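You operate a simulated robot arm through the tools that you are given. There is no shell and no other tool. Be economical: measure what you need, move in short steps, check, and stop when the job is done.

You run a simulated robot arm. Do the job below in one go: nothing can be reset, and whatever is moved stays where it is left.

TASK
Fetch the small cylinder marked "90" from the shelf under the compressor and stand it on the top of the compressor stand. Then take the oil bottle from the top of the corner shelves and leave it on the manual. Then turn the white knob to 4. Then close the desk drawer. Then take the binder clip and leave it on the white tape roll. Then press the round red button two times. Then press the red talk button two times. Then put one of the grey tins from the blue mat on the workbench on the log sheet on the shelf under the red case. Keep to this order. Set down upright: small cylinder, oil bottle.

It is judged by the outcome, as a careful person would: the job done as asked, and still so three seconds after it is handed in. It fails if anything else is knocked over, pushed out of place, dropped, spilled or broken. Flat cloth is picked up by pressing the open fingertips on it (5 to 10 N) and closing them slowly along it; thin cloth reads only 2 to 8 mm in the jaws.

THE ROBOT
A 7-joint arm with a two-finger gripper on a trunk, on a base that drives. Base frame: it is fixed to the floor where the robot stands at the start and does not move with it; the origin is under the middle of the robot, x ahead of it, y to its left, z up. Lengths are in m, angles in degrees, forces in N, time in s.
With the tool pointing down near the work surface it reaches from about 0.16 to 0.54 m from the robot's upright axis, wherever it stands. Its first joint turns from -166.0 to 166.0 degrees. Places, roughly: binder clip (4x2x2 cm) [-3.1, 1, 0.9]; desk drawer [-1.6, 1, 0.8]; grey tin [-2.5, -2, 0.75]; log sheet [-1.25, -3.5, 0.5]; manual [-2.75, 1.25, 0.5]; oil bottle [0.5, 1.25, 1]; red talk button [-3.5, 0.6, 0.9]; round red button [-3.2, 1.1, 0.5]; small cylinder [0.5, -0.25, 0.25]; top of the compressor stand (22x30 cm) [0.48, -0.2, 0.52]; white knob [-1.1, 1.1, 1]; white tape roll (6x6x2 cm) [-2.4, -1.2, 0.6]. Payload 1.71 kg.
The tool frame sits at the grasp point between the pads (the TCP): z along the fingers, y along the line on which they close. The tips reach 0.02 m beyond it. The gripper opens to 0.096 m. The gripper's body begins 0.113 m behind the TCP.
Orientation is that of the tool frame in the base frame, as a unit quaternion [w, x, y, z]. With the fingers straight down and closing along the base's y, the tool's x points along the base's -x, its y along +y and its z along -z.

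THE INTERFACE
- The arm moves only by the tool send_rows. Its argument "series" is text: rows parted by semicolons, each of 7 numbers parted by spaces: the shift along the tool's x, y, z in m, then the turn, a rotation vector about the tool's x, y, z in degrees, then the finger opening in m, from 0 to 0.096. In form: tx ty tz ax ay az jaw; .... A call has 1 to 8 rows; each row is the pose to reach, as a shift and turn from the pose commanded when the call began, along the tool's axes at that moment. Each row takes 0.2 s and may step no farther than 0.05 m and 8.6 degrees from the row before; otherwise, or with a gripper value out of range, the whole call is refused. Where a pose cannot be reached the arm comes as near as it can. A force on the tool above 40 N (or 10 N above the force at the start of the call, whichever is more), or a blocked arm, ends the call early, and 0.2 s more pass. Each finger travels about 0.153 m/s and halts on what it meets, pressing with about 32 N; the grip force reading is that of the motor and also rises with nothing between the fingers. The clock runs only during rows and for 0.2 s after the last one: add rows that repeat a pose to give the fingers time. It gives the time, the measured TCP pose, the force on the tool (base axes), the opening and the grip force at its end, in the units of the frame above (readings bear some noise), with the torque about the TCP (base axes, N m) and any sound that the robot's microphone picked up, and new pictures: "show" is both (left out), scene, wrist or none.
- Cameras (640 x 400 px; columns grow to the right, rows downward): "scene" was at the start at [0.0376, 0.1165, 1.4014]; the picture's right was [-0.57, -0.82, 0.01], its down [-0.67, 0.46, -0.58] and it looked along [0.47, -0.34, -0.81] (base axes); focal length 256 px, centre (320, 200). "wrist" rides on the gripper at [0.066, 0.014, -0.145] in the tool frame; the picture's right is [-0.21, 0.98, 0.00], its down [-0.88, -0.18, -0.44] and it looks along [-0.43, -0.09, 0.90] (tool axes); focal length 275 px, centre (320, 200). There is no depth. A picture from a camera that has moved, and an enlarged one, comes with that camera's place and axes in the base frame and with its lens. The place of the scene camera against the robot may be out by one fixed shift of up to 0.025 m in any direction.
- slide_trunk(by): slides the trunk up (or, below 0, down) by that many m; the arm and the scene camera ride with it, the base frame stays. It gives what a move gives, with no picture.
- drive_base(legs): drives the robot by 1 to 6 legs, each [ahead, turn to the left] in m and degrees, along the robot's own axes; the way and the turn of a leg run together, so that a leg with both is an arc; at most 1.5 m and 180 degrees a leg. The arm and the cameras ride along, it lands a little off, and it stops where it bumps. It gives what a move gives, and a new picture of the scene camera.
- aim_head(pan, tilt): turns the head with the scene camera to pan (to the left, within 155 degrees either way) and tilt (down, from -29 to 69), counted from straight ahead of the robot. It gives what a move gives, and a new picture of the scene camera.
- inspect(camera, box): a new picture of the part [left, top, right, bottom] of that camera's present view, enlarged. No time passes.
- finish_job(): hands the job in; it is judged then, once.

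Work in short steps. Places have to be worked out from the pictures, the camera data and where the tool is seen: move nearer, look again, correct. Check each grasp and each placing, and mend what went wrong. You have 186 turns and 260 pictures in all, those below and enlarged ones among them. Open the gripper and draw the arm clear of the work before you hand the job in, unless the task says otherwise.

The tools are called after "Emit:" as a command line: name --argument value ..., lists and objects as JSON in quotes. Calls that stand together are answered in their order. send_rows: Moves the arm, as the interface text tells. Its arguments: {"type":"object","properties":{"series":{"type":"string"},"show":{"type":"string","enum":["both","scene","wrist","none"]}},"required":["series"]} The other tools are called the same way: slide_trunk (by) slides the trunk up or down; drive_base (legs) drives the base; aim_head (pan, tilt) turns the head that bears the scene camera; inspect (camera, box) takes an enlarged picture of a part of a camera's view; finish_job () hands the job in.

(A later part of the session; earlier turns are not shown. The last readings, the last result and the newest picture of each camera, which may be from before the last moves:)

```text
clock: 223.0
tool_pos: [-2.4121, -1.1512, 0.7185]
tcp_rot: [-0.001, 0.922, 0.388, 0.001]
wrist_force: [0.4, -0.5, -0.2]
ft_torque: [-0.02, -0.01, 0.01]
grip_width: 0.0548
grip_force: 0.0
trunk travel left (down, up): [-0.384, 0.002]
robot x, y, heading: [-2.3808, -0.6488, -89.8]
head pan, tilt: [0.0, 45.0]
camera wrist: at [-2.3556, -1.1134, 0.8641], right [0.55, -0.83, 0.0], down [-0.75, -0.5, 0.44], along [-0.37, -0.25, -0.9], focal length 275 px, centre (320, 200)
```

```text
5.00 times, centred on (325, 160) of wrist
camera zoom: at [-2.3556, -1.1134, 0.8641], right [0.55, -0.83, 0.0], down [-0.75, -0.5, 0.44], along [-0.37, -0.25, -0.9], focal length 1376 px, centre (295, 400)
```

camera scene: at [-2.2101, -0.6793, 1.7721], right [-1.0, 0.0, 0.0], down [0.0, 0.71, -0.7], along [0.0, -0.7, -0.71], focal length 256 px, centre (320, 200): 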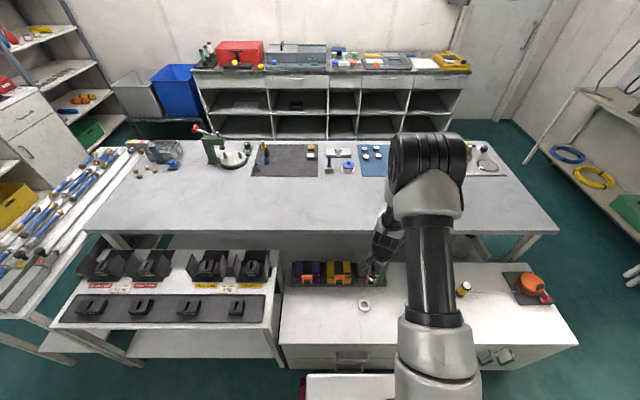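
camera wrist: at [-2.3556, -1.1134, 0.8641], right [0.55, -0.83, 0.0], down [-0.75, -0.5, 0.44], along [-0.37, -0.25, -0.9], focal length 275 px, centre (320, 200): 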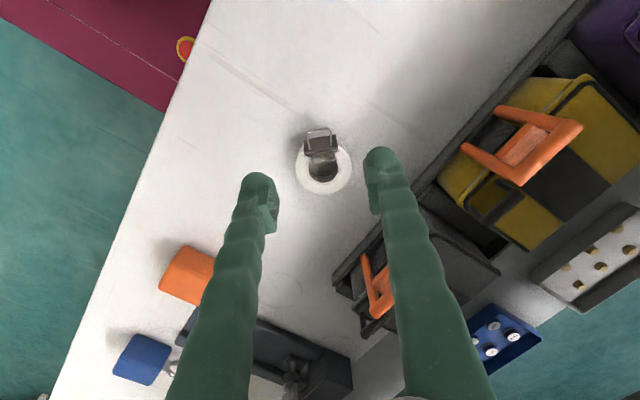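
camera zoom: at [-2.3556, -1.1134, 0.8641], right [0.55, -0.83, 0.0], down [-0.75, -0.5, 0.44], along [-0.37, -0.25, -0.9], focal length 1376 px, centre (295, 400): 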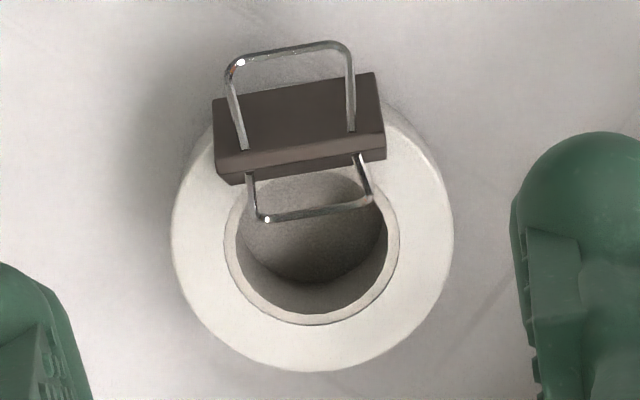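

The clip overhangs too far. I re-grip it and move it 8 mm inward.

Emit:
send_rows --series "0 0 0.045 0 0 0 0.055; 0 0 0.08 0 0 0 0.055; 0 0 0.096 0 0 0 0.05; 0 0 0.096 0 0 0 0.03; 0 0 0.096 0 0 0 0; 0 0 0.096 0 0 0 0" --show "none"

Emit:
send_rows --series "0 0 -0.008 0 0 0 0; -0.004 0 -0.008 0 0 0 0; -0.0085 0 -0.006 0 0 0 0; -0.0085 0 -0.001 0 0 0 0; -0.0085 0 0.003 0 0 0 0" --show "wrist"

Emit:
inspect --camera "wrist" --box '[280, 140, 370, 240]'

```text
clock: 224.4
tool_pos: [-2.4132, -1.1481, 0.6229]
tcp_rot: [0.0, 0.922, 0.388, 0.001]
wrist_force: [-0.7, -0.6, -0.2]
ft_torque: [0.02, 0.0, 0.02]
grip_width: 0.029
grip_force: 31.7
trunk travel left (down, up): [-0.384, 0.002]
robot x, y, heading: [-2.3827, -0.6515, -90.3]
head pan, tilt: [0.0, 45.0]
```

```text
clock: 225.6
tool_pos: [-2.4175, -1.1569, 0.6215]
tcp_rot: [0.002, 0.922, 0.388, 0.001]
wrist_force: [0.6, 3.6, 23.0]
ft_torque: [-0.08, 0.11, -0.03]
grip_width: 0.0287
grip_force: 32.4
trunk travel left (down, up): [-0.384, 0.002]
robot x, y, heading: [-2.3825, -0.6498, -90.1]
head pan, tilt: [0.0, 45.0]
camera wrist: at [-2.3624, -1.1184, 0.7672], right [0.55, -0.83, 0.0], down [-0.75, -0.5, 0.44], along [-0.37, -0.25, -0.9], focal length 275 px, centre (320, 200)
```

wrist: 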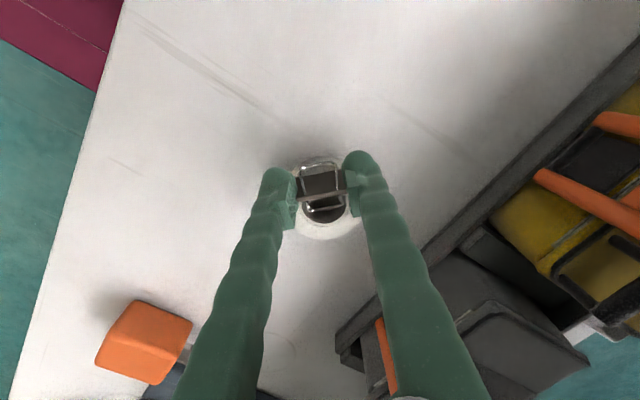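

```text
4.00 times, centred on (325, 190) of wrist
camera zoom: at [-2.3624, -1.1184, 0.7672], right [0.55, -0.83, 0.0], down [-0.75, -0.5, 0.44], along [-0.37, -0.25, -0.9], focal length 1101 px, centre (300, 240)
```

zoom: 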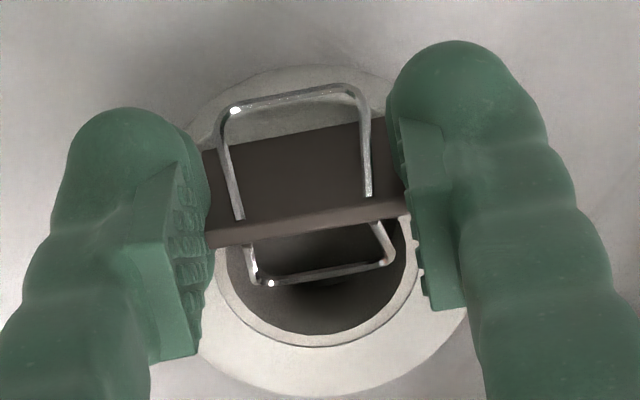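

Good seat: body centred ~2 cm out on the ring. Release and lift.

Emit:
send_rows --series "0 0 -0.003 0 0 0 0; 0 0 -0.003 0 0 0 0.035; 0 0 -0.003 0 0 0 0.05; 0 0 -0.02 0 0 0 0.055; 0 0 -0.06 0 0 0 0.055; 0 0 -0.1 0 0 0 0.055" --show "none"

Emit:
inspect --camera "wrist" --box '[275, 110, 365, 200]'

Emit:
inspect --camera "scene" --box '[345, 290, 385, 320]'

```text
clock: 227.0
tool_pos: [-2.4172, -1.1564, 0.7216]
tcp_rot: [0.0, 0.922, 0.387, 0.001]
wrist_force: [-0.3, -0.1, -0.1]
ft_torque: [0.01, 0.01, -0.02]
grip_width: 0.055
grip_force: 0.0
trunk travel left (down, up): [-0.384, 0.002]
robot x, y, heading: [-2.38, -0.6473, -90.1]
head pan, tilt: [0.0, 45.0]
```

```text
4.44 times, centred on (320, 155) of wrist
camera zoom: at [-2.3619, -1.1191, 0.8677], right [0.55, -0.83, 0.0], down [-0.75, -0.5, 0.44], along [-0.37, -0.25, -0.9], focal length 1224 px, centre (320, 400)
```

zoom: 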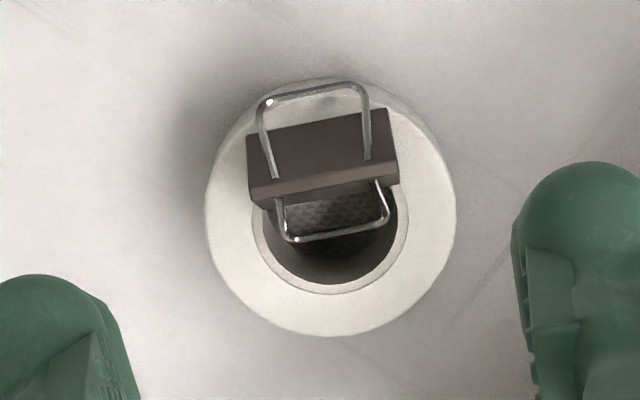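

```text
13.33 times, centred on (365, 305) of scene
camera zoom: at [-2.2121, -0.6736, 1.7725], right [-1.0, 0.0, 0.0], down [0.0, 0.71, -0.7], along [0.0, -0.7, -0.71], focal length 3408 px, centre (-280, -1200)
```

zoom: 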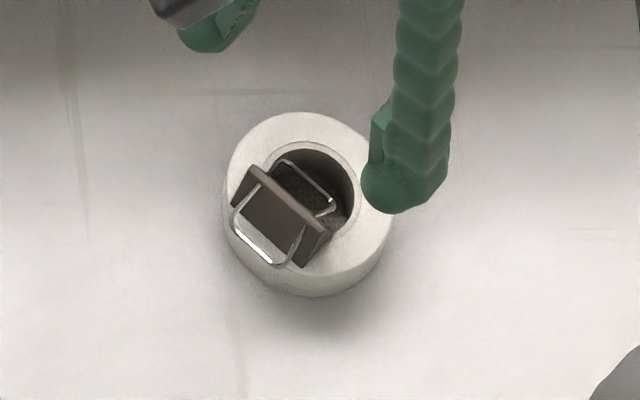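

Clip is well seated on the roll. Raise the arm and go back to the control desk for the round red button.

Emit:
send_rows --series "0 0 -0.045 0 0 0 0.05; 0 0 -0.09 0 0 0 0.05; 0.02 -0.02 -0.13 0 0 0 0.03; 0.035 -0.035 -0.17 0 0 0 0; 0.05 -0.05 -0.21 0 0 0 0; 0.06 -0.06 -0.25 0 0 0 0; 0.07 -0.07 -0.28 0 0 0 0" --show "none"

Emit:
drive_base --legs '[[-0.95, 0], [0, -138], [0.2, 0]]'

Emit:
aim_head --pan 15 --tilt 45

```text
clock: 228.6
tool_pos: [-2.4194, -1.0571, 1.0012]
tcp_rot: [0.0, 0.922, 0.387, 0.0]
wrist_force: [-0.2, 0.1, -0.2]
ft_torque: [-0.01, 0.0, 0.0]
grip_width: 0.0
grip_force: 29.4
trunk travel left (down, up): [-0.384, 0.002]
robot x, y, heading: [-2.3797, -0.6499, -90.0]
head pan, tilt: [0.0, 45.0]
```

```text
clock: 241.9
tool_pos: [-2.7173, 0.7712, 1.0059]
tcp_rot: [-0.001, -0.679, 0.734, 0.007]
wrist_force: [1.0, 0.5, 0.5]
ft_torque: [0.03, 0.11, 0.0]
grip_width: 0.0002
grip_force: 30.0
trunk travel left (down, up): [-0.384, 0.002]
robot x, y, heading: [-2.4959, 0.4425, 130.4]
head pan, tilt: [0.0, 45.0]
camera scene: at [-2.5911, 0.3431, 1.7729], right [0.76, 0.65, 0.0], down [0.45, -0.53, -0.72], along [-0.47, 0.55, -0.7], focal length 256 px, centre (320, 200)
```

scene: 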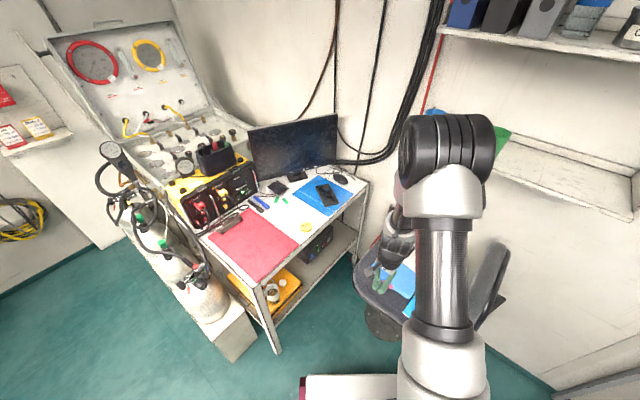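

```text
clock: 242.7
tool_pos: [-2.7324, 0.7856, 0.9976]
tcp_rot: [-0.001, -0.679, 0.734, -0.004]
wrist_force: [0.7, -0.5, 1.0]
ft_torque: [0.1, 0.1, -0.02]
grip_width: 0.0001
grip_force: 29.3
trunk travel left (down, up): [-0.384, 0.002]
robot x, y, heading: [-2.4984, 0.4425, 130.2]
head pan, tilt: [15.0, 45.0]
camera scene: at [-2.6453, 0.3722, 1.7719], right [0.57, 0.82, 0.0], down [0.59, -0.41, -0.69], along [-0.57, 0.39, -0.72], focal length 256 px, centre (320, 200)
```

scene: 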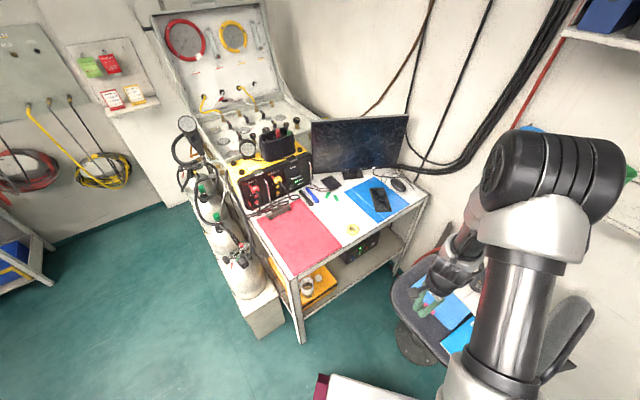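

Emit:
inspect --camera "scene" --box '[270, 200, 430, 320]'

Emit:
inspect --camera "scene" --box '[180, 100, 330, 220]'

Emit:
inspect --camera "scene" --box '[335, 230, 385, 270]'

```text
3.33 times, centred on (350, 260) of scene
camera zoom: at [-2.6453, 0.3722, 1.7719], right [0.57, 0.82, 0.0], down [0.59, -0.41, -0.69], along [-0.57, 0.39, -0.72], focal length 852 px, centre (220, 0)
```

zoom: 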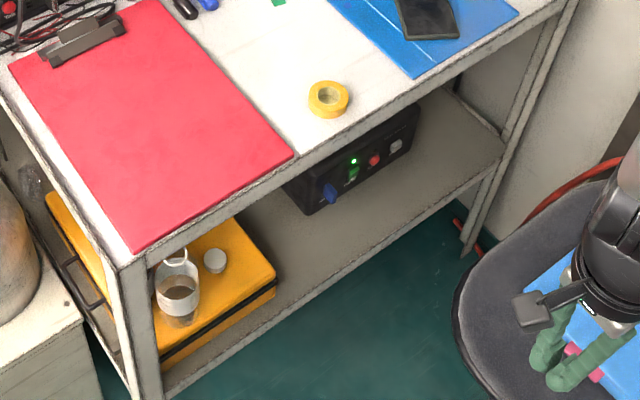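

```text
3.33 times, centred on (255, 160) of scene
camera zoom: at [-2.6453, 0.3722, 1.7719], right [0.57, 0.82, 0.0], down [0.59, -0.41, -0.69], along [-0.57, 0.39, -0.72], focal length 852 px, centre (537, 333)
```

zoom: 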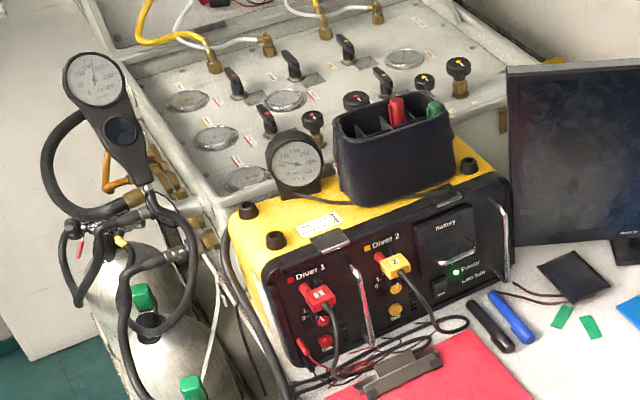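

```text
10.00 times, centred on (360, 250) of scene
camera zoom: at [-2.6453, 0.3722, 1.7719], right [0.57, 0.82, 0.0], down [0.59, -0.41, -0.69], along [-0.57, 0.39, -0.72], focal length 2556 px, centre (-80, -300)
```

zoom: 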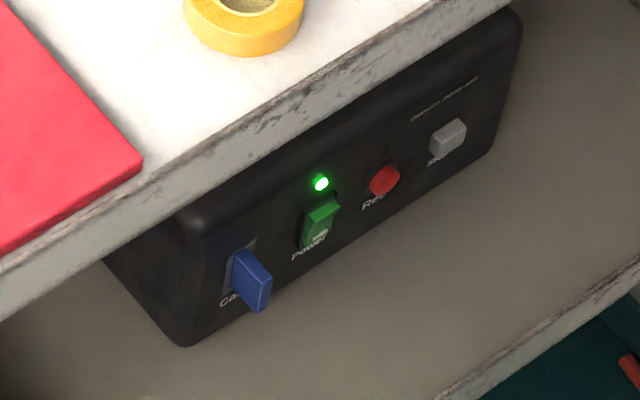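

The round red "Rec" button is on the box face at ≈(-3.17, 1.063, 0.5), facing +x; I'll come in obliquely (az ~138°) past the chair. Move in and yaw the tool.

Emit:
drive_base --legs '[[0.19, 0]]'

Emit:
send_rows --series "0.01 0.01 0 0 0 -8 0; 0.02 0.02 0 0 0 -16 0; 0.03 0.03 0 0 0 -24 0; 0.04 0.04 0 0 0 -32 0; 0.05 0.05 0 0 0 -40 0; 0.05 0.06 0 0 0 -44 0" --show "none"

Emit:
send_rows --series "0 0 0 0 -8 0 0; 0 0 0 0 -16 0 0; 0 0 0 0 -24 0 0; 0 0 0 0 -32 0 0; 0 0 0 0 -40 0 0; 0 0 0 0 -48 0 0; 0 0 0 0 -55 0 0" --show "both"

```text
clock: 244.3
tool_pos: [-2.8486, 0.9249, 1.0013]
tcp_rot: [-0.002, -0.679, 0.734, 0.0]
wrist_force: [-0.9, -0.5, -0.1]
ft_torque: [0.0, 0.02, -0.01]
grip_width: 0.0001
grip_force: 29.4
trunk travel left (down, up): [-0.384, 0.002]
robot x, y, heading: [-2.6178, 0.5896, 130.2]
head pan, tilt: [15.0, 45.0]
camera scene: at [-2.7581, 0.5044, 1.7724], right [0.57, 0.82, 0.0], down [0.58, -0.41, -0.7], along [-0.58, 0.4, -0.71], focal length 256 px, centre (320, 200)
```

scene: 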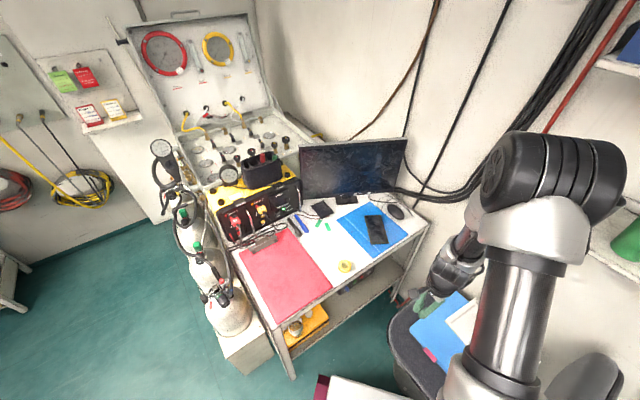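

```text
clock: 245.7
tool_pos: [-2.9065, 0.874, 1.0048]
tcp_rot: [-0.001, 0.904, -0.427, -0.004]
wrist_force: [-0.3, 0.0, -0.9]
ft_torque: [-0.01, 0.0, 0.0]
grip_width: 0.0
grip_force: 29.8
trunk travel left (down, up): [-0.384, 0.002]
robot x, y, heading: [-2.6175, 0.5873, 130.2]
head pan, tilt: [15.0, 45.0]
```

```text
clock: 247.3
tool_pos: [-2.9402, 0.9015, 0.9643]
tcp_rot: [-0.198, 0.8, -0.378, -0.422]
wrist_force: [-0.6, -0.1, 0.1]
ft_torque: [0.02, 0.04, -0.01]
grip_width: 0.0
grip_force: 29.3
out of reach, approached as far as the arm can: row 3, 4, 5, 6, 7
trunk travel left (down, up): [-0.384, 0.002]
robot x, y, heading: [-2.6189, 0.5899, 129.8]
head pan, tilt: [15.0, 45.0]
camera scene: at [-2.7677, 0.5158, 1.7719], right [0.57, 0.82, 0.0], down [0.59, -0.41, -0.7], along [-0.57, 0.39, -0.72], focal length 256 px, centre (320, 200)
camera wrist: at [-2.8516, 0.7726, 0.993], right [-0.83, -0.53, 0.17], down [0.06, 0.22, 0.97], along [-0.56, 0.82, -0.15], focal length 275 px, centre (320, 200)
```

scene: 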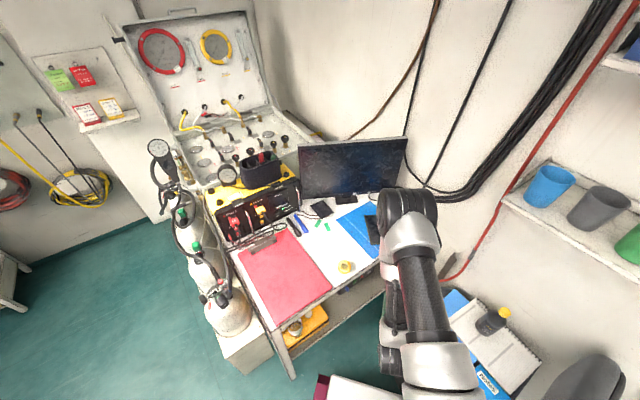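
wrist: 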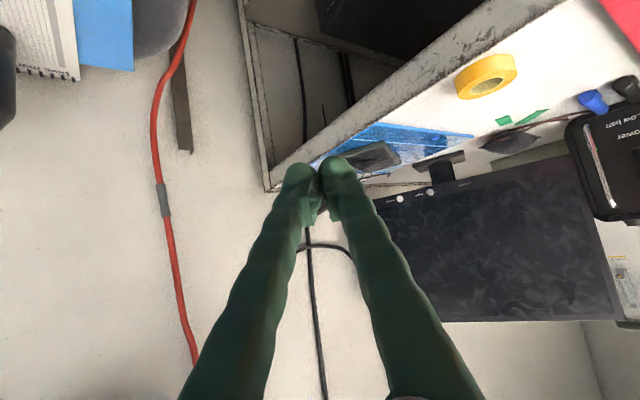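

Emit:
slide_trunk --by -0.25

Emit:
send_rows --series "0.03 0 0.02 0 0 0 0; 0.06 0 0.04 0 0 0 0; 0.09 0 0.06 0 0 0 0; 0.12 0 0.08 0 0 0 0" --show "both"

```text
clock: 249.9
tool_pos: [-2.9389, 0.9006, 0.7148]
tcp_rot: [-0.198, 0.801, -0.378, -0.421]
wrist_force: [-0.3, 0.4, -0.1]
ft_torque: [-0.02, 0.01, 0.03]
grip_width: 0.0002
grip_force: 29.2
trunk travel left (down, up): [-0.134, 0.252]
robot x, y, heading: [-2.6166, 0.5903, 130.0]
head pan, tilt: [15.0, 45.0]
```

```text
clock: 250.9
tool_pos: [-2.9395, 0.8996, 0.5701]
tcp_rot: [-0.198, 0.8, -0.378, -0.421]
wrist_force: [0.7, 0.3, 0.1]
ft_torque: [-0.02, -0.02, 0.04]
grip_width: 0.0001
grip_force: 29.7
trunk travel left (down, up): [-0.134, 0.252]
robot x, y, heading: [-2.6168, 0.5879, 129.9]
head pan, tilt: [15.0, 45.0]
camera scene: at [-2.7648, 0.5124, 1.5228], right [0.57, 0.82, 0.0], down [0.59, -0.41, -0.7], along [-0.57, 0.4, -0.72], focal length 256 px, centre (320, 200)
camera wrist: at [-2.851, 0.7703, 0.5992], right [-0.83, -0.53, 0.17], down [0.06, 0.22, 0.97], along [-0.56, 0.82, -0.15], focal length 275 px, centre (320, 200)
```

scene: 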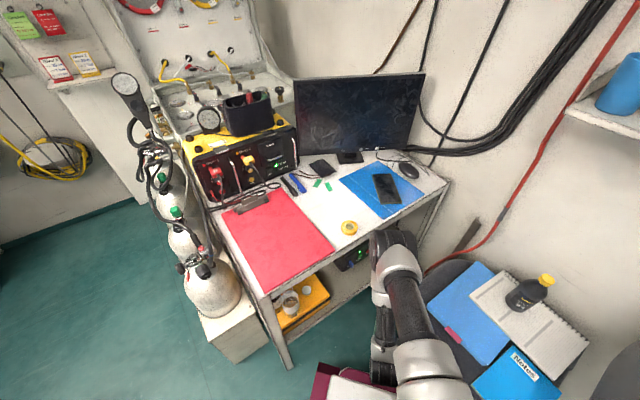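
wrist: 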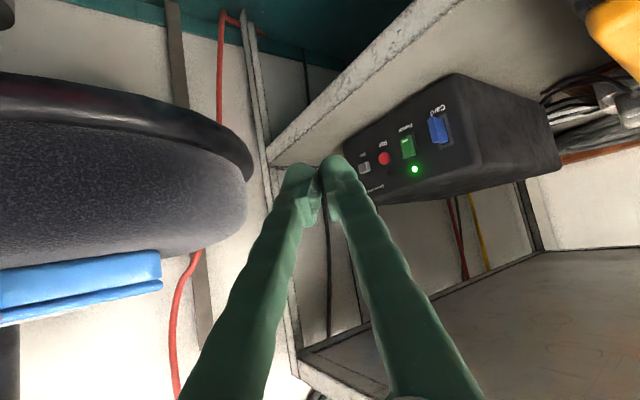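

Button triangulated at ≈(-3.19, 1.072, 0.483). Bring closed fingertips to ~4 cm in front of it.

Emit:
send_rows --series "-0.013 0.009 0.041 0 0 0 0; -0.027 0.019 0.082 0 0 0 0; -0.04 0.028 0.122 0 0 0 0; -0.053 0.037 0.163 0 0 0 0; -0.067 0.047 0.204 0 0 0 0" --show "wrist"

Emit:
inspect --camera "wrist" --box '[270, 80, 470, 230]'

```text
clock: 252.1
tool_pos: [-3.1041, 1.0299, 0.509]
tcp_rot: [-0.197, 0.801, -0.378, -0.421]
wrist_force: [-0.5, 0.3, 1.3]
ft_torque: [-0.01, 0.0, 0.02]
grip_width: 0.0002
grip_force: 29.3
trunk travel left (down, up): [-0.134, 0.252]
robot x, y, heading: [-2.6161, 0.5891, 130.2]
head pan, tilt: [15.0, 45.0]
camera wrist: at [-3.0161, 0.9007, 0.538], right [-0.83, -0.53, 0.17], down [0.06, 0.22, 0.97], along [-0.56, 0.82, -0.15], focal length 275 px, centre (320, 200)
```

wrist: 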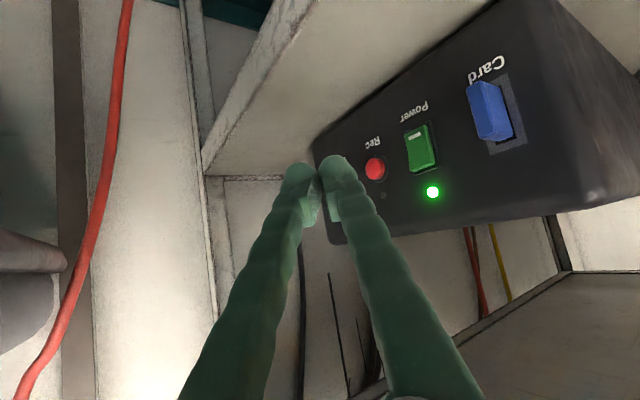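

```text
2.67 times, centred on (370, 155) of wrist
camera zoom: at [-3.0161, 0.9007, 0.538], right [-0.83, -0.53, 0.17], down [0.06, 0.22, 0.97], along [-0.56, 0.82, -0.15], focal length 734 px, centre (187, 320)
```

zoom: 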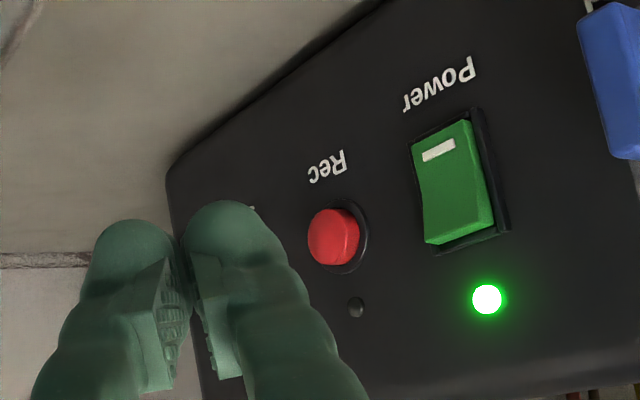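

Emit:
send_rows --series "-0.004 0.008 0.023 0 0 0 0; -0.008 0.017 0.046 0 0 0 0" --show "wrist"

Emit:
inspect --camera "wrist" --box '[270, 80, 470, 230]'

Emit:
inspect --camera "scene" --box '[310, 220, 430, 300]'

```text
clock: 252.7
tool_pos: [-3.1452, 1.0518, 0.4891]
tcp_rot: [-0.197, 0.801, -0.378, -0.421]
wrist_force: [0.1, 0.1, 0.0]
ft_torque: [0.0, -0.04, -0.01]
grip_width: 0.0
grip_force: 28.9
trunk travel left (down, up): [-0.134, 0.252]
robot x, y, heading: [-2.6127, 0.588, 130.1]
head pan, tilt: [15.0, 45.0]
camera wrist: at [-3.0562, 0.9224, 0.5177], right [-0.83, -0.53, 0.17], down [0.06, 0.22, 0.97], along [-0.56, 0.82, -0.15], focal length 275 px, centre (320, 200)
```

wrist: 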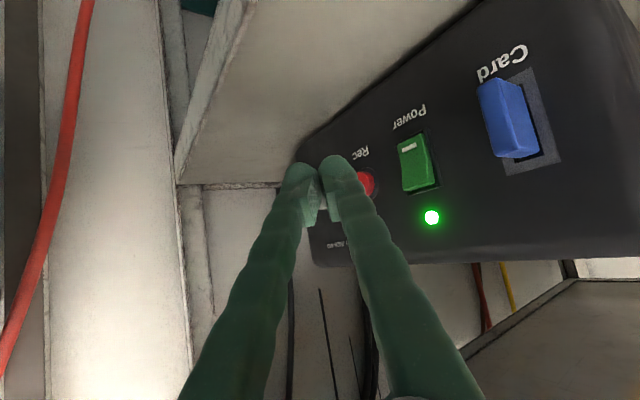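

```text
2.67 times, centred on (370, 155) of wrist
camera zoom: at [-3.0562, 0.9224, 0.5177], right [-0.83, -0.53, 0.17], down [0.06, 0.22, 0.97], along [-0.56, 0.82, -0.15], focal length 734 px, centre (187, 320)
```

zoom: 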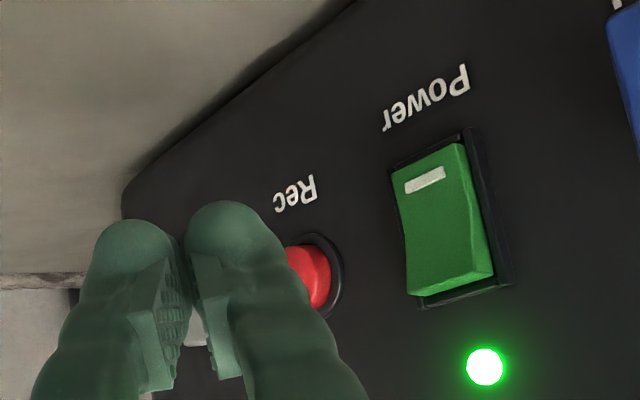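

```text
5.00 times, centred on (370, 260) of scene
camera zoom: at [-2.765, 0.5125, 1.5228], right [0.57, 0.82, 0.0], down [0.59, -0.41, -0.7], along [-0.57, 0.39, -0.72], focal length 1278 px, centre (70, -100)
```

zoom: 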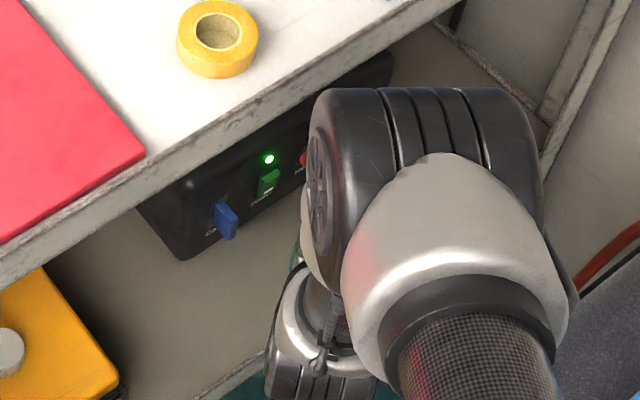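

Emit:
send_rows --series "-0.002 0.0046 0.0032 0 0 0 0; -0.004 0.0093 0.0063 0 0 0 0; -0.006 0.0124 0.0084 0 0 0 0; -0.007 0.0154 0.0105 0 0 0 0" --show "wrist"

Emit:
inspect --camera "wrist" --box '[270, 100, 470, 250]'

```text
clock: 253.7
tool_pos: [-3.1666, 1.0497, 0.4897]
tcp_rot: [-0.198, 0.8, -0.379, -0.421]
wrist_force: [0.5, 0.5, -0.4]
ft_torque: [0.0, 0.02, 0.01]
grip_width: 0.0
grip_force: 29.2
trunk travel left (down, up): [-0.134, 0.252]
robot x, y, heading: [-2.6131, 0.5877, 130.0]
head pan, tilt: [15.0, 45.0]
camera wrist: at [-3.0772, 0.9205, 0.5185], right [-0.83, -0.53, 0.17], down [0.06, 0.22, 0.97], along [-0.56, 0.82, -0.15], focal length 275 px, centre (320, 200)
```

wrist: 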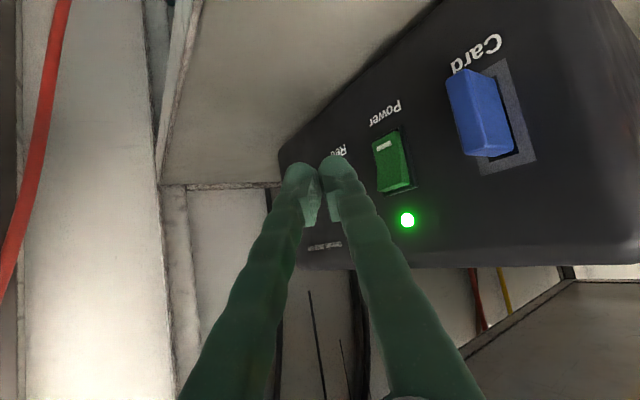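

```text
2.67 times, centred on (370, 175) of wrist
camera zoom: at [-3.0772, 0.9205, 0.5185], right [-0.83, -0.53, 0.17], down [0.06, 0.22, 0.97], along [-0.56, 0.82, -0.15], focal length 734 px, centre (187, 267)
```

zoom: 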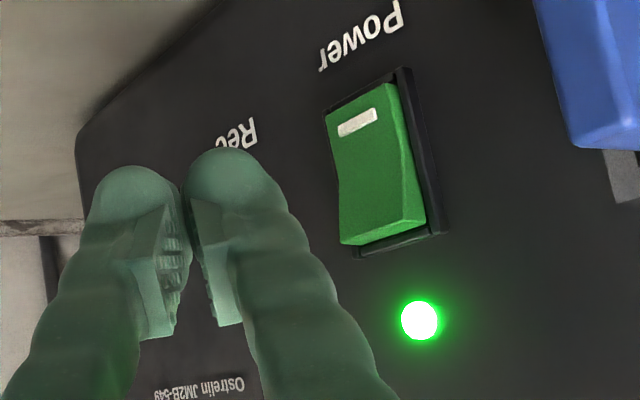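

Emit:
send_rows --series "-0.0014 0.0031 0.0021 0 0 0 0; -0.0028 0.0062 0.0042 0 0 0 0; -0.0043 0.0093 0.0063 0 0 0 0; -0.0057 0.0124 0.0084 0 0 0 0; -0.0072 0.0154 0.0105 0 0 0 0" --show "wrist"

Emit:
inspect --camera "wrist" --box '[270, 100, 470, 250]'

```text
clock: 254.9
tool_pos: [-3.1847, 1.0519, 0.4906]
tcp_rot: [-0.198, 0.801, -0.378, -0.421]
wrist_force: [0.3, -0.6, 0.5]
ft_torque: [-0.01, 0.02, 0.0]
grip_width: 0.0
grip_force: 29.6
trunk travel left (down, up): [-0.134, 0.252]
robot x, y, heading: [-2.6126, 0.588, 130.4]
head pan, tilt: [15.0, 45.0]
camera wrist: at [-3.0966, 0.9217, 0.519], right [-0.83, -0.53, 0.17], down [0.06, 0.22, 0.97], along [-0.56, 0.82, -0.15], focal length 275 px, centre (320, 200)
```

wrist: 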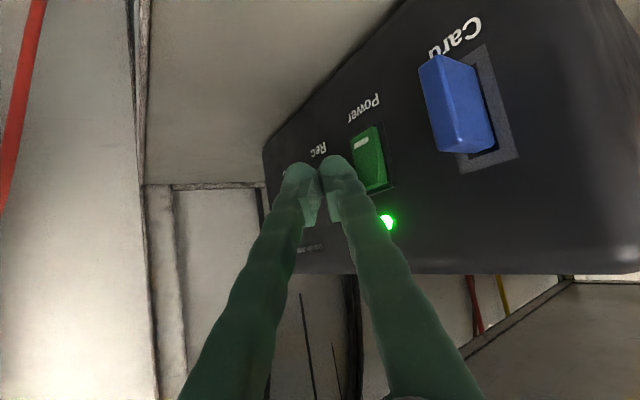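

```text
2.67 times, centred on (370, 175) of wrist
camera zoom: at [-3.0966, 0.9217, 0.519], right [-0.83, -0.53, 0.17], down [0.06, 0.22, 0.97], along [-0.56, 0.82, -0.15], focal length 734 px, centre (187, 267)
```

zoom: 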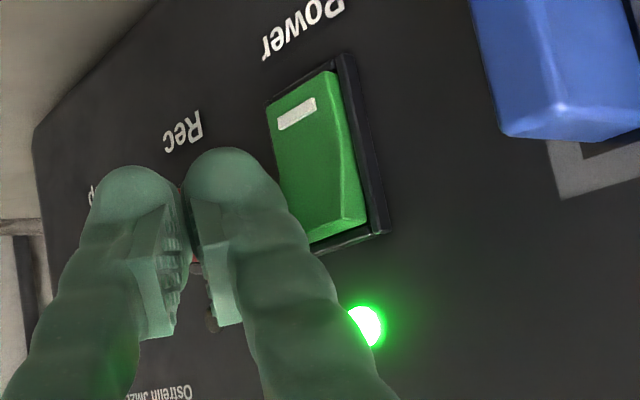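

The button lies deeper: re-triangulated at ≈(-3.206, 1.078, 0.488). I shift +y to align and then push in -x.

Emit:
send_rows --series "-0.0022 -0.0097 0.0014 0 0 0 0; -0.0054 -0.0194 0.0018 0 0 0 0" --show "none"

Emit:
inspect --camera "wrist" --box '[270, 100, 470, 250]'

```text
clock: 255.5
tool_pos: [-3.1742, 1.0659, 0.4944]
tcp_rot: [-0.197, 0.8, -0.378, -0.421]
wrist_force: [0.0, 0.5, 0.1]
ft_torque: [0.02, 0.0, -0.03]
grip_width: 0.0001
grip_force: 30.3
trunk travel left (down, up): [-0.134, 0.252]
robot x, y, heading: [-2.6151, 0.5873, 130.2]
head pan, tilt: [15.0, 45.0]
```

```text
2.67 times, centred on (370, 175) of wrist
camera zoom: at [-3.0851, 0.9368, 0.5225], right [-0.83, -0.53, 0.17], down [0.06, 0.22, 0.97], along [-0.56, 0.82, -0.15], focal length 734 px, centre (187, 267)
```

zoom: 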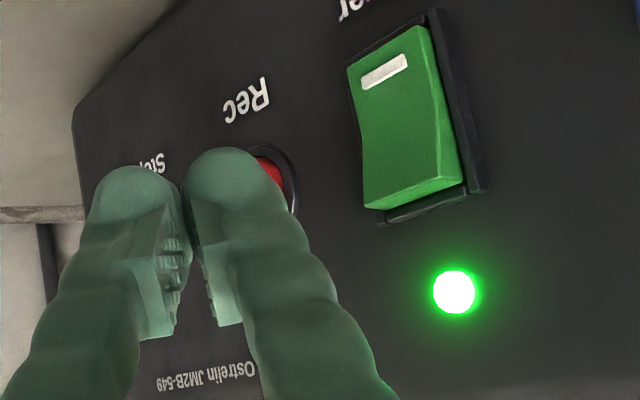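

Emit:
send_rows --series "0.003 0.003 0.005 0 0 0 0; 0.0012 0.0062 0.007 0 0 0 0; -0.0002 0.0093 0.0091 0 0 0 0; -0.0016 0.0124 0.0112 0 0 0 0; -0.0031 0.0154 0.0133 0 0 0 0" --show "none"

Emit:
inspect --camera "wrist" --box '[270, 100, 470, 250]'

```text
clock: 256.7
tool_pos: [-3.1889, 1.0674, 0.4897]
tcp_rot: [-0.198, 0.8, -0.38, -0.42]
wrist_force: [34.9, -11.2, 15.3]
ft_torque: [0.07, 0.28, 0.13]
grip_width: 0.0
grip_force: 29.9
trunk travel left (down, up): [-0.134, 0.252]
robot x, y, heading: [-2.6149, 0.5858, 129.8]
head pan, tilt: [15.0, 45.0]
heard: click
```

```text
2.67 times, centred on (370, 175) of wrist
camera zoom: at [-3.1004, 0.9371, 0.5178], right [-0.83, -0.53, 0.17], down [0.06, 0.22, 0.97], along [-0.55, 0.82, -0.15], focal length 734 px, centre (187, 267)
```

zoom: 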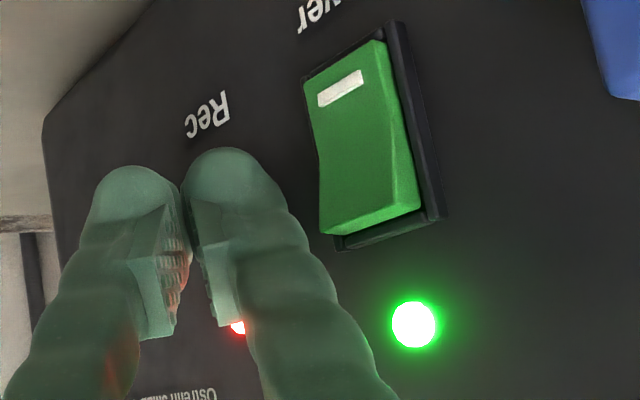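

A click and the LED lit: one press. Release fully, then press again.

Emit:
send_rows --series "0.0036 -0.0077 -0.0053 0 0 0 0; 0.0072 -0.0154 -0.0105 0 0 0 0; 0.0072 -0.0154 -0.0105 0 0 0 0" --show "none"

Emit:
send_rows --series "-0.0018 0.0039 0.0026 0 0 0 0; -0.0036 0.0077 0.0053 0 0 0 0; -0.005 0.0108 0.0074 0 0 0 0; -0.0065 0.0139 0.0095 0 0 0 0; -0.0072 0.0154 0.0105 0 0 0 0" --show "none"

```text
clock: 257.5
tool_pos: [-3.1737, 1.0667, 0.4882]
tcp_rot: [-0.197, 0.801, -0.378, -0.421]
wrist_force: [0.2, 0.0, 0.2]
ft_torque: [-0.02, -0.03, -0.01]
grip_width: 0.0
grip_force: 29.5
trunk travel left (down, up): [-0.134, 0.252]
robot x, y, heading: [-2.6172, 0.5863, 129.8]
head pan, tilt: [15.0, 45.0]
```

```text
clock: 258.9
tool_pos: [-3.1859, 1.0605, 0.4986]
tcp_rot: [-0.202, 0.797, -0.378, -0.425]
wrist_force: [-0.2, -1.1, -0.3]
ft_torque: [0.07, 0.08, -0.01]
grip_width: 0.0
grip_force: 29.3
trunk travel left (down, up): [-0.134, 0.252]
robot x, y, heading: [-2.6123, 0.5854, 130.3]
head pan, tilt: [15.0, 45.0]
heard: click
stopped in row 5: the force on the tool passed its limit at 41 N (the readings are from after the stop); the commanded pose is now the measured one
```

Second click heard. Withdraw and check.

Emit:
send_rows --series "0.0072 -0.0154 -0.0105 0 0 0 0; 0.0144 -0.031 -0.021 0 0 0 0; 0.018 -0.035 -0.05 0 0 0 0; 0.02 -0.035 -0.09 0 0 0 0" --show "wrist"

```text
clock: 259.9
tool_pos: [-3.103, 1.0164, 0.5322]
tcp_rot: [-0.202, 0.797, -0.379, -0.424]
wrist_force: [0.8, -0.5, -0.5]
ft_torque: [-0.02, 0.03, 0.0]
grip_width: 0.0
grip_force: 29.2
trunk travel left (down, up): [-0.134, 0.252]
robot x, y, heading: [-2.6156, 0.5879, 130.3]
head pan, tilt: [15.0, 45.0]
camera wrist: at [-3.015, 0.8857, 0.56], right [-0.83, -0.53, 0.17], down [0.07, 0.21, 0.98], along [-0.55, 0.82, -0.14], focal length 275 px, centre (320, 200)
```

wrist: 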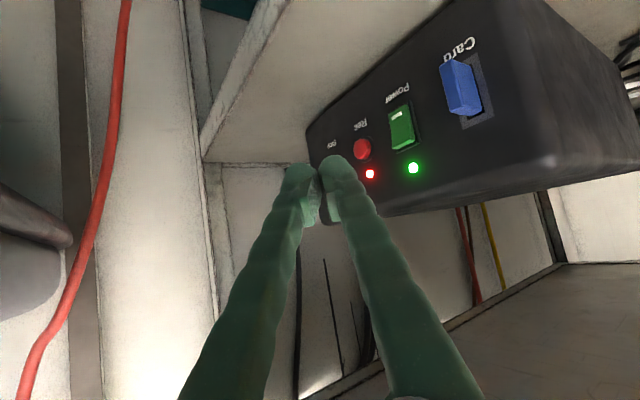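

Rec LED is lit, box in place. Now withdraw the arm from between desk and chair and raise it.

Emit:
send_rows --series "0 0 -0.045 0 0 0 0; 0 0 -0.09 0 0 0 0; 0 0 -0.135 0 0 0 0; 0 0 -0.18 0 0 0 0" --show "none"

Emit:
slide_trunk --by 0.25

Emit:
aim_head --pan 35 --tilt 40

Emit:
inspect --camera "scene" --box '[250, 130, 400, 260]'

```text
clock: 260.9
tool_pos: [-3.0104, 0.8995, 0.635]
tcp_rot: [-0.201, 0.798, -0.378, -0.424]
wrist_force: [-0.5, 0.5, 0.2]
ft_torque: [-0.02, 0.01, 0.0]
grip_width: 0.0
grip_force: 29.8
trunk travel left (down, up): [-0.134, 0.252]
robot x, y, heading: [-2.6165, 0.589, 130.4]
head pan, tilt: [15.0, 45.0]
```

```text
clock: 263.4
tool_pos: [-3.0104, 0.8995, 0.8855]
tcp_rot: [-0.202, 0.798, -0.378, -0.424]
wrist_force: [-0.3, 0.3, -0.4]
ft_torque: [0.02, -0.01, -0.01]
grip_width: 0.0
grip_force: 29.7
trunk travel left (down, up): [-0.384, 0.002]
robot x, y, heading: [-2.6183, 0.5884, 130.3]
head pan, tilt: [15.0, 45.0]
```

```text
clock: 264.3
tool_pos: [-3.0121, 0.9005, 0.8843]
tcp_rot: [-0.201, 0.798, -0.378, -0.424]
wrist_force: [0.4, 0.3, 0.1]
ft_torque: [0.01, -0.06, 0.0]
grip_width: 0.0
grip_force: 29.3
trunk travel left (down, up): [-0.384, 0.002]
robot x, y, heading: [-2.6156, 0.5881, 130.1]
head pan, tilt: [35.0, 40.0]
camera scene: at [-2.7828, 0.4909, 1.7794], right [0.26, 0.97, -0.01], down [0.63, -0.17, -0.76], along [-0.73, 0.19, -0.65], focal length 256 px, centre (320, 200)
```

scene: 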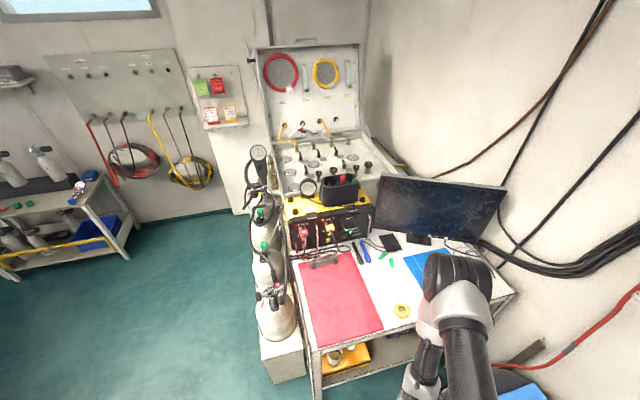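

```text
3.08 times, centred on (325, 195) of scene
camera zoom: at [-2.7828, 0.4909, 1.7794], right [0.26, 0.97, -0.01], down [0.63, -0.17, -0.76], along [-0.73, 0.19, -0.65], focal length 787 px, centre (305, 215)
```

zoom: 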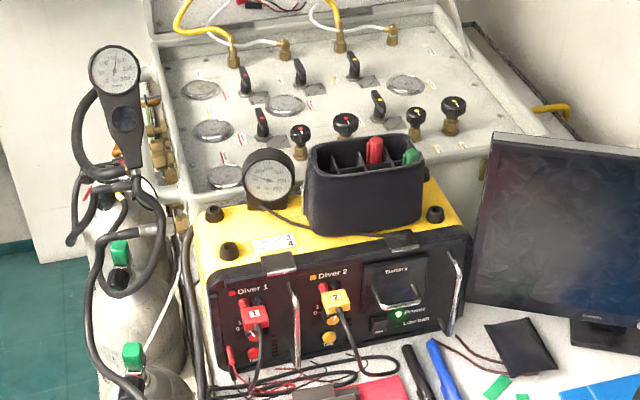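

Emit:
inspect --camera "scene" --box '[285, 215, 345, 265]'

```text
8.00 times, centred on (315, 240) of scene
camera zoom: at [-2.7828, 0.4909, 1.7794], right [0.26, 0.97, -0.01], down [0.63, -0.17, -0.76], along [-0.73, 0.19, -0.65], focal length 2045 px, centre (360, -120)
```

zoom: 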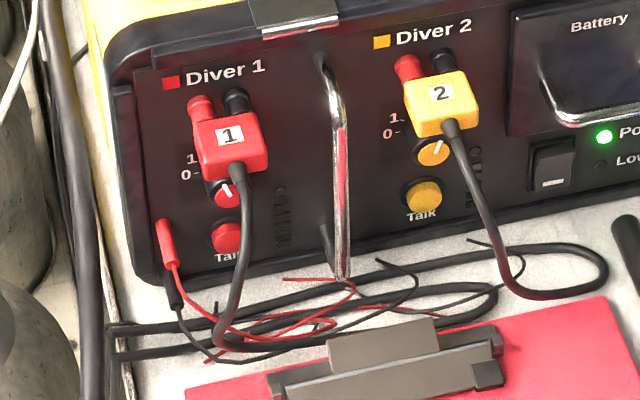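

The red Talk button is at ≈(-3.50, 0.60, 0.90), with a cable hanging just to its right. I'll approach nearly horizontally along -x. First raise and retract, then square the base to the desk.

Emit:
send_rows --series "-0.011 0 -0.038 0 0 0 0; -0.022 0 -0.076 0 0 0 0; -0.033 0 -0.114 0 0 0 0; -0.044 0 -0.15 0 0 0 0" --show "none"

Emit:
drive_base --legs '[[0, 47], [0.1, 0]]'

Emit:
inspect --camera "wrist" --box '[0, 0, 640, 400]'

```text
clock: 265.3
tool_pos: [-2.9794, 0.8339, 0.9731]
tcp_rot: [-0.203, 0.797, -0.379, -0.424]
wrist_force: [0.0, -0.9, 0.1]
ft_torque: [0.05, -0.01, 0.0]
grip_width: 0.0001
grip_force: 29.6
out of reach, approached as far as the arm can: row 3, 4
trunk travel left (down, up): [-0.384, 0.002]
robot x, y, heading: [-2.6163, 0.5883, 130.4]
head pan, tilt: [35.0, 40.0]
```

```text
clock: 269.0
tool_pos: [-3.1258, 0.4956, 0.9781]
tcp_rot: [-0.018, 0.88, -0.03, -0.474]
wrist_force: [0.1, -0.6, -0.9]
ft_torque: [0.05, 0.16, 0.0]
grip_width: 0.0
grip_force: 29.4
trunk travel left (down, up): [-0.384, 0.002]
robot x, y, heading: [-2.711, 0.5939, 177.0]
head pan, tilt: [35.0, 40.0]
camera scene: at [-2.7123, 0.3934, 1.7798], right [-0.53, 0.85, 0.0], down [0.54, 0.34, -0.77], along [-0.65, -0.4, -0.64], focal length 256 px, centre (320, 200)
```

scene: 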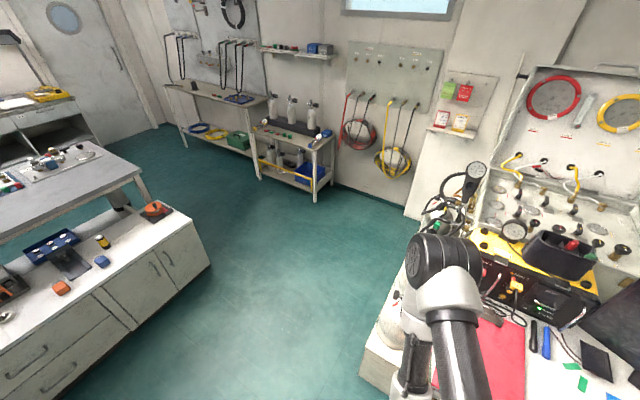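

```text
1.00 times, centred on (320, 200) of wrist (not enlarged: the box is as wide or as high as the picture)
camera zoom: at [-2.9711, 0.4718, 1.0027], right [-0.18, -0.97, 0.17], down [-0.1, 0.19, 0.98], along [-0.98, 0.16, -0.13], focal length 275 px, centre (320, 200)
```

zoom: 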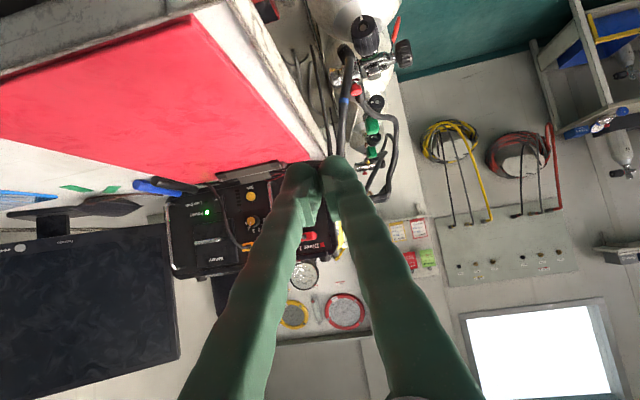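

Emit:
send_rows --series "-0.022 -0.018 0.036 0 0 0 0; -0.044 -0.036 0.072 0 0 0 0; -0.065 -0.053 0.109 0 0 0 0; -0.087 -0.071 0.145 0 0 0 0; -0.109 -0.089 0.181 0 0 0 0" --show "wrist"

Emit:
inspect --camera "wrist" --box '[220, 60, 440, 220]'

```text
clock: 270.2
tool_pos: [-3.3391, 0.6032, 0.9664]
tcp_rot: [-0.018, 0.881, -0.03, -0.472]
wrist_force: [1.4, 0.5, 0.4]
ft_torque: [0.02, 0.02, 0.01]
grip_width: 0.0
grip_force: 29.3
trunk travel left (down, up): [-0.384, 0.002]
robot x, y, heading: [-2.7154, 0.5945, 176.9]
head pan, tilt: [35.0, 40.0]
camera wrist: at [-3.1834, 0.5787, 0.9927], right [-0.18, -0.97, 0.17], down [-0.1, 0.19, 0.98], along [-0.98, 0.16, -0.14], focal length 275 px, centre (320, 200)
```

wrist: 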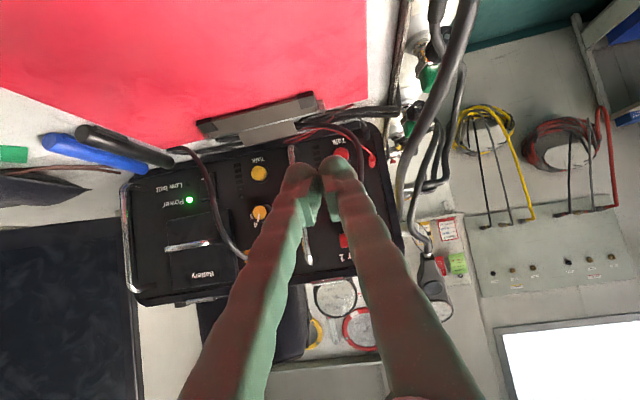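

```text
2.50 times, centred on (330, 140) of wrist
camera zoom: at [-3.1834, 0.5787, 0.9927], right [-0.18, -0.97, 0.17], down [-0.1, 0.19, 0.98], along [-0.98, 0.16, -0.14], focal length 688 px, centre (295, 350)
```

zoom: 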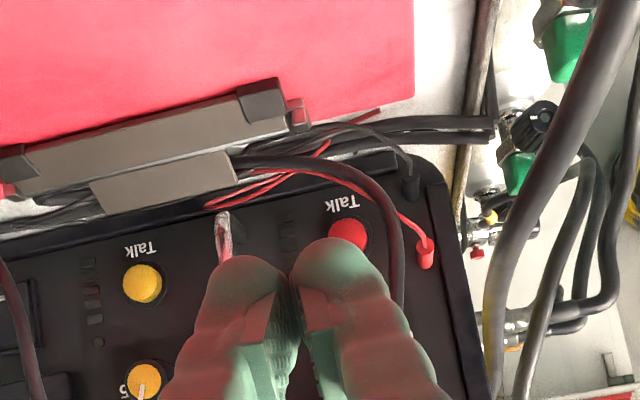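

Button triangulated at (-3.498, 0.598, 0.900); cable passes ~2 cm to its -y side. Flatten the pitch 8° and bring the tips ~3 cm in front.

Emit:
send_rows --series "-0.001 0.003 0.03 0 -2 0 0; -0.003 0.006 0.06 0 -4 0 0; -0.005 0.009 0.09 0 -6 0 0; -0.0066 0.0116 0.118 0 -8 0 0" --show "wrist"

Emit:
inspect --camera "wrist" --box '[240, 80, 420, 230]'

Emit:
inspect --camera "scene" --box '[440, 220, 560, 330]'

```text
clock: 271.2
tool_pos: [-3.4416, 0.5933, 0.9044]
tcp_rot: [-0.019, 0.846, -0.028, -0.533]
wrist_force: [-1.6, -0.5, 0.1]
ft_torque: [-0.01, 0.01, -0.02]
grip_width: 0.0
grip_force: 30.0
trunk travel left (down, up): [-0.384, 0.002]
robot x, y, heading: [-2.7133, 0.5953, 176.6]
head pan, tilt: [35.0, 40.0]
camera wrist: at [-3.2845, 0.5694, 0.9084], right [-0.16, -0.97, 0.18], down [0.03, 0.18, 0.98], along [-0.99, 0.16, 0.0], focal length 275 px, centre (320, 200)
```

wrist: 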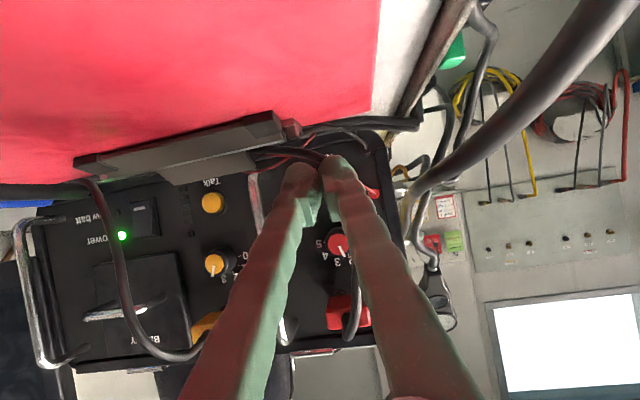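

```text
2.67 times, centred on (330, 155) of wrist
camera zoom: at [-3.2845, 0.5694, 0.9084], right [-0.16, -0.97, 0.18], down [0.03, 0.18, 0.98], along [-0.99, 0.16, 0.0], focal length 734 px, centre (293, 320)
```

zoom: 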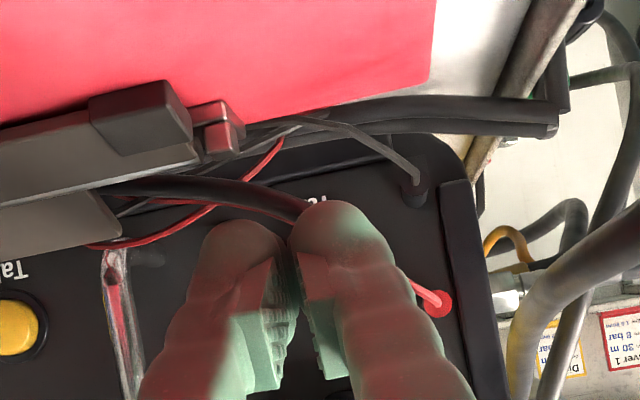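

```text
3.64 times, centred on (500, 275) of scene
camera zoom: at [-2.7532, 0.3959, 1.7793], right [-0.53, 0.85, -0.01], down [0.56, 0.34, -0.76], along [-0.64, -0.4, -0.65], focal length 930 px, centre (-334, -73)
```

zoom: 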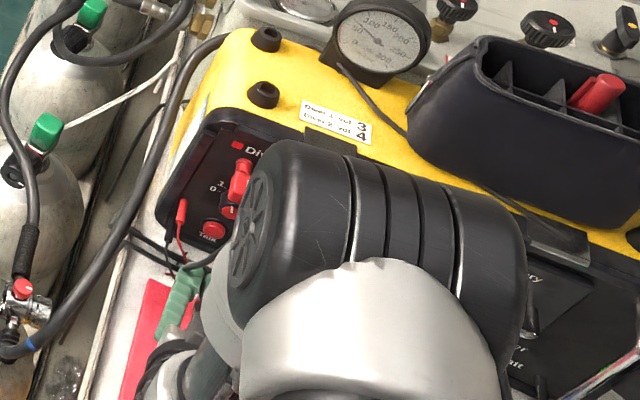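

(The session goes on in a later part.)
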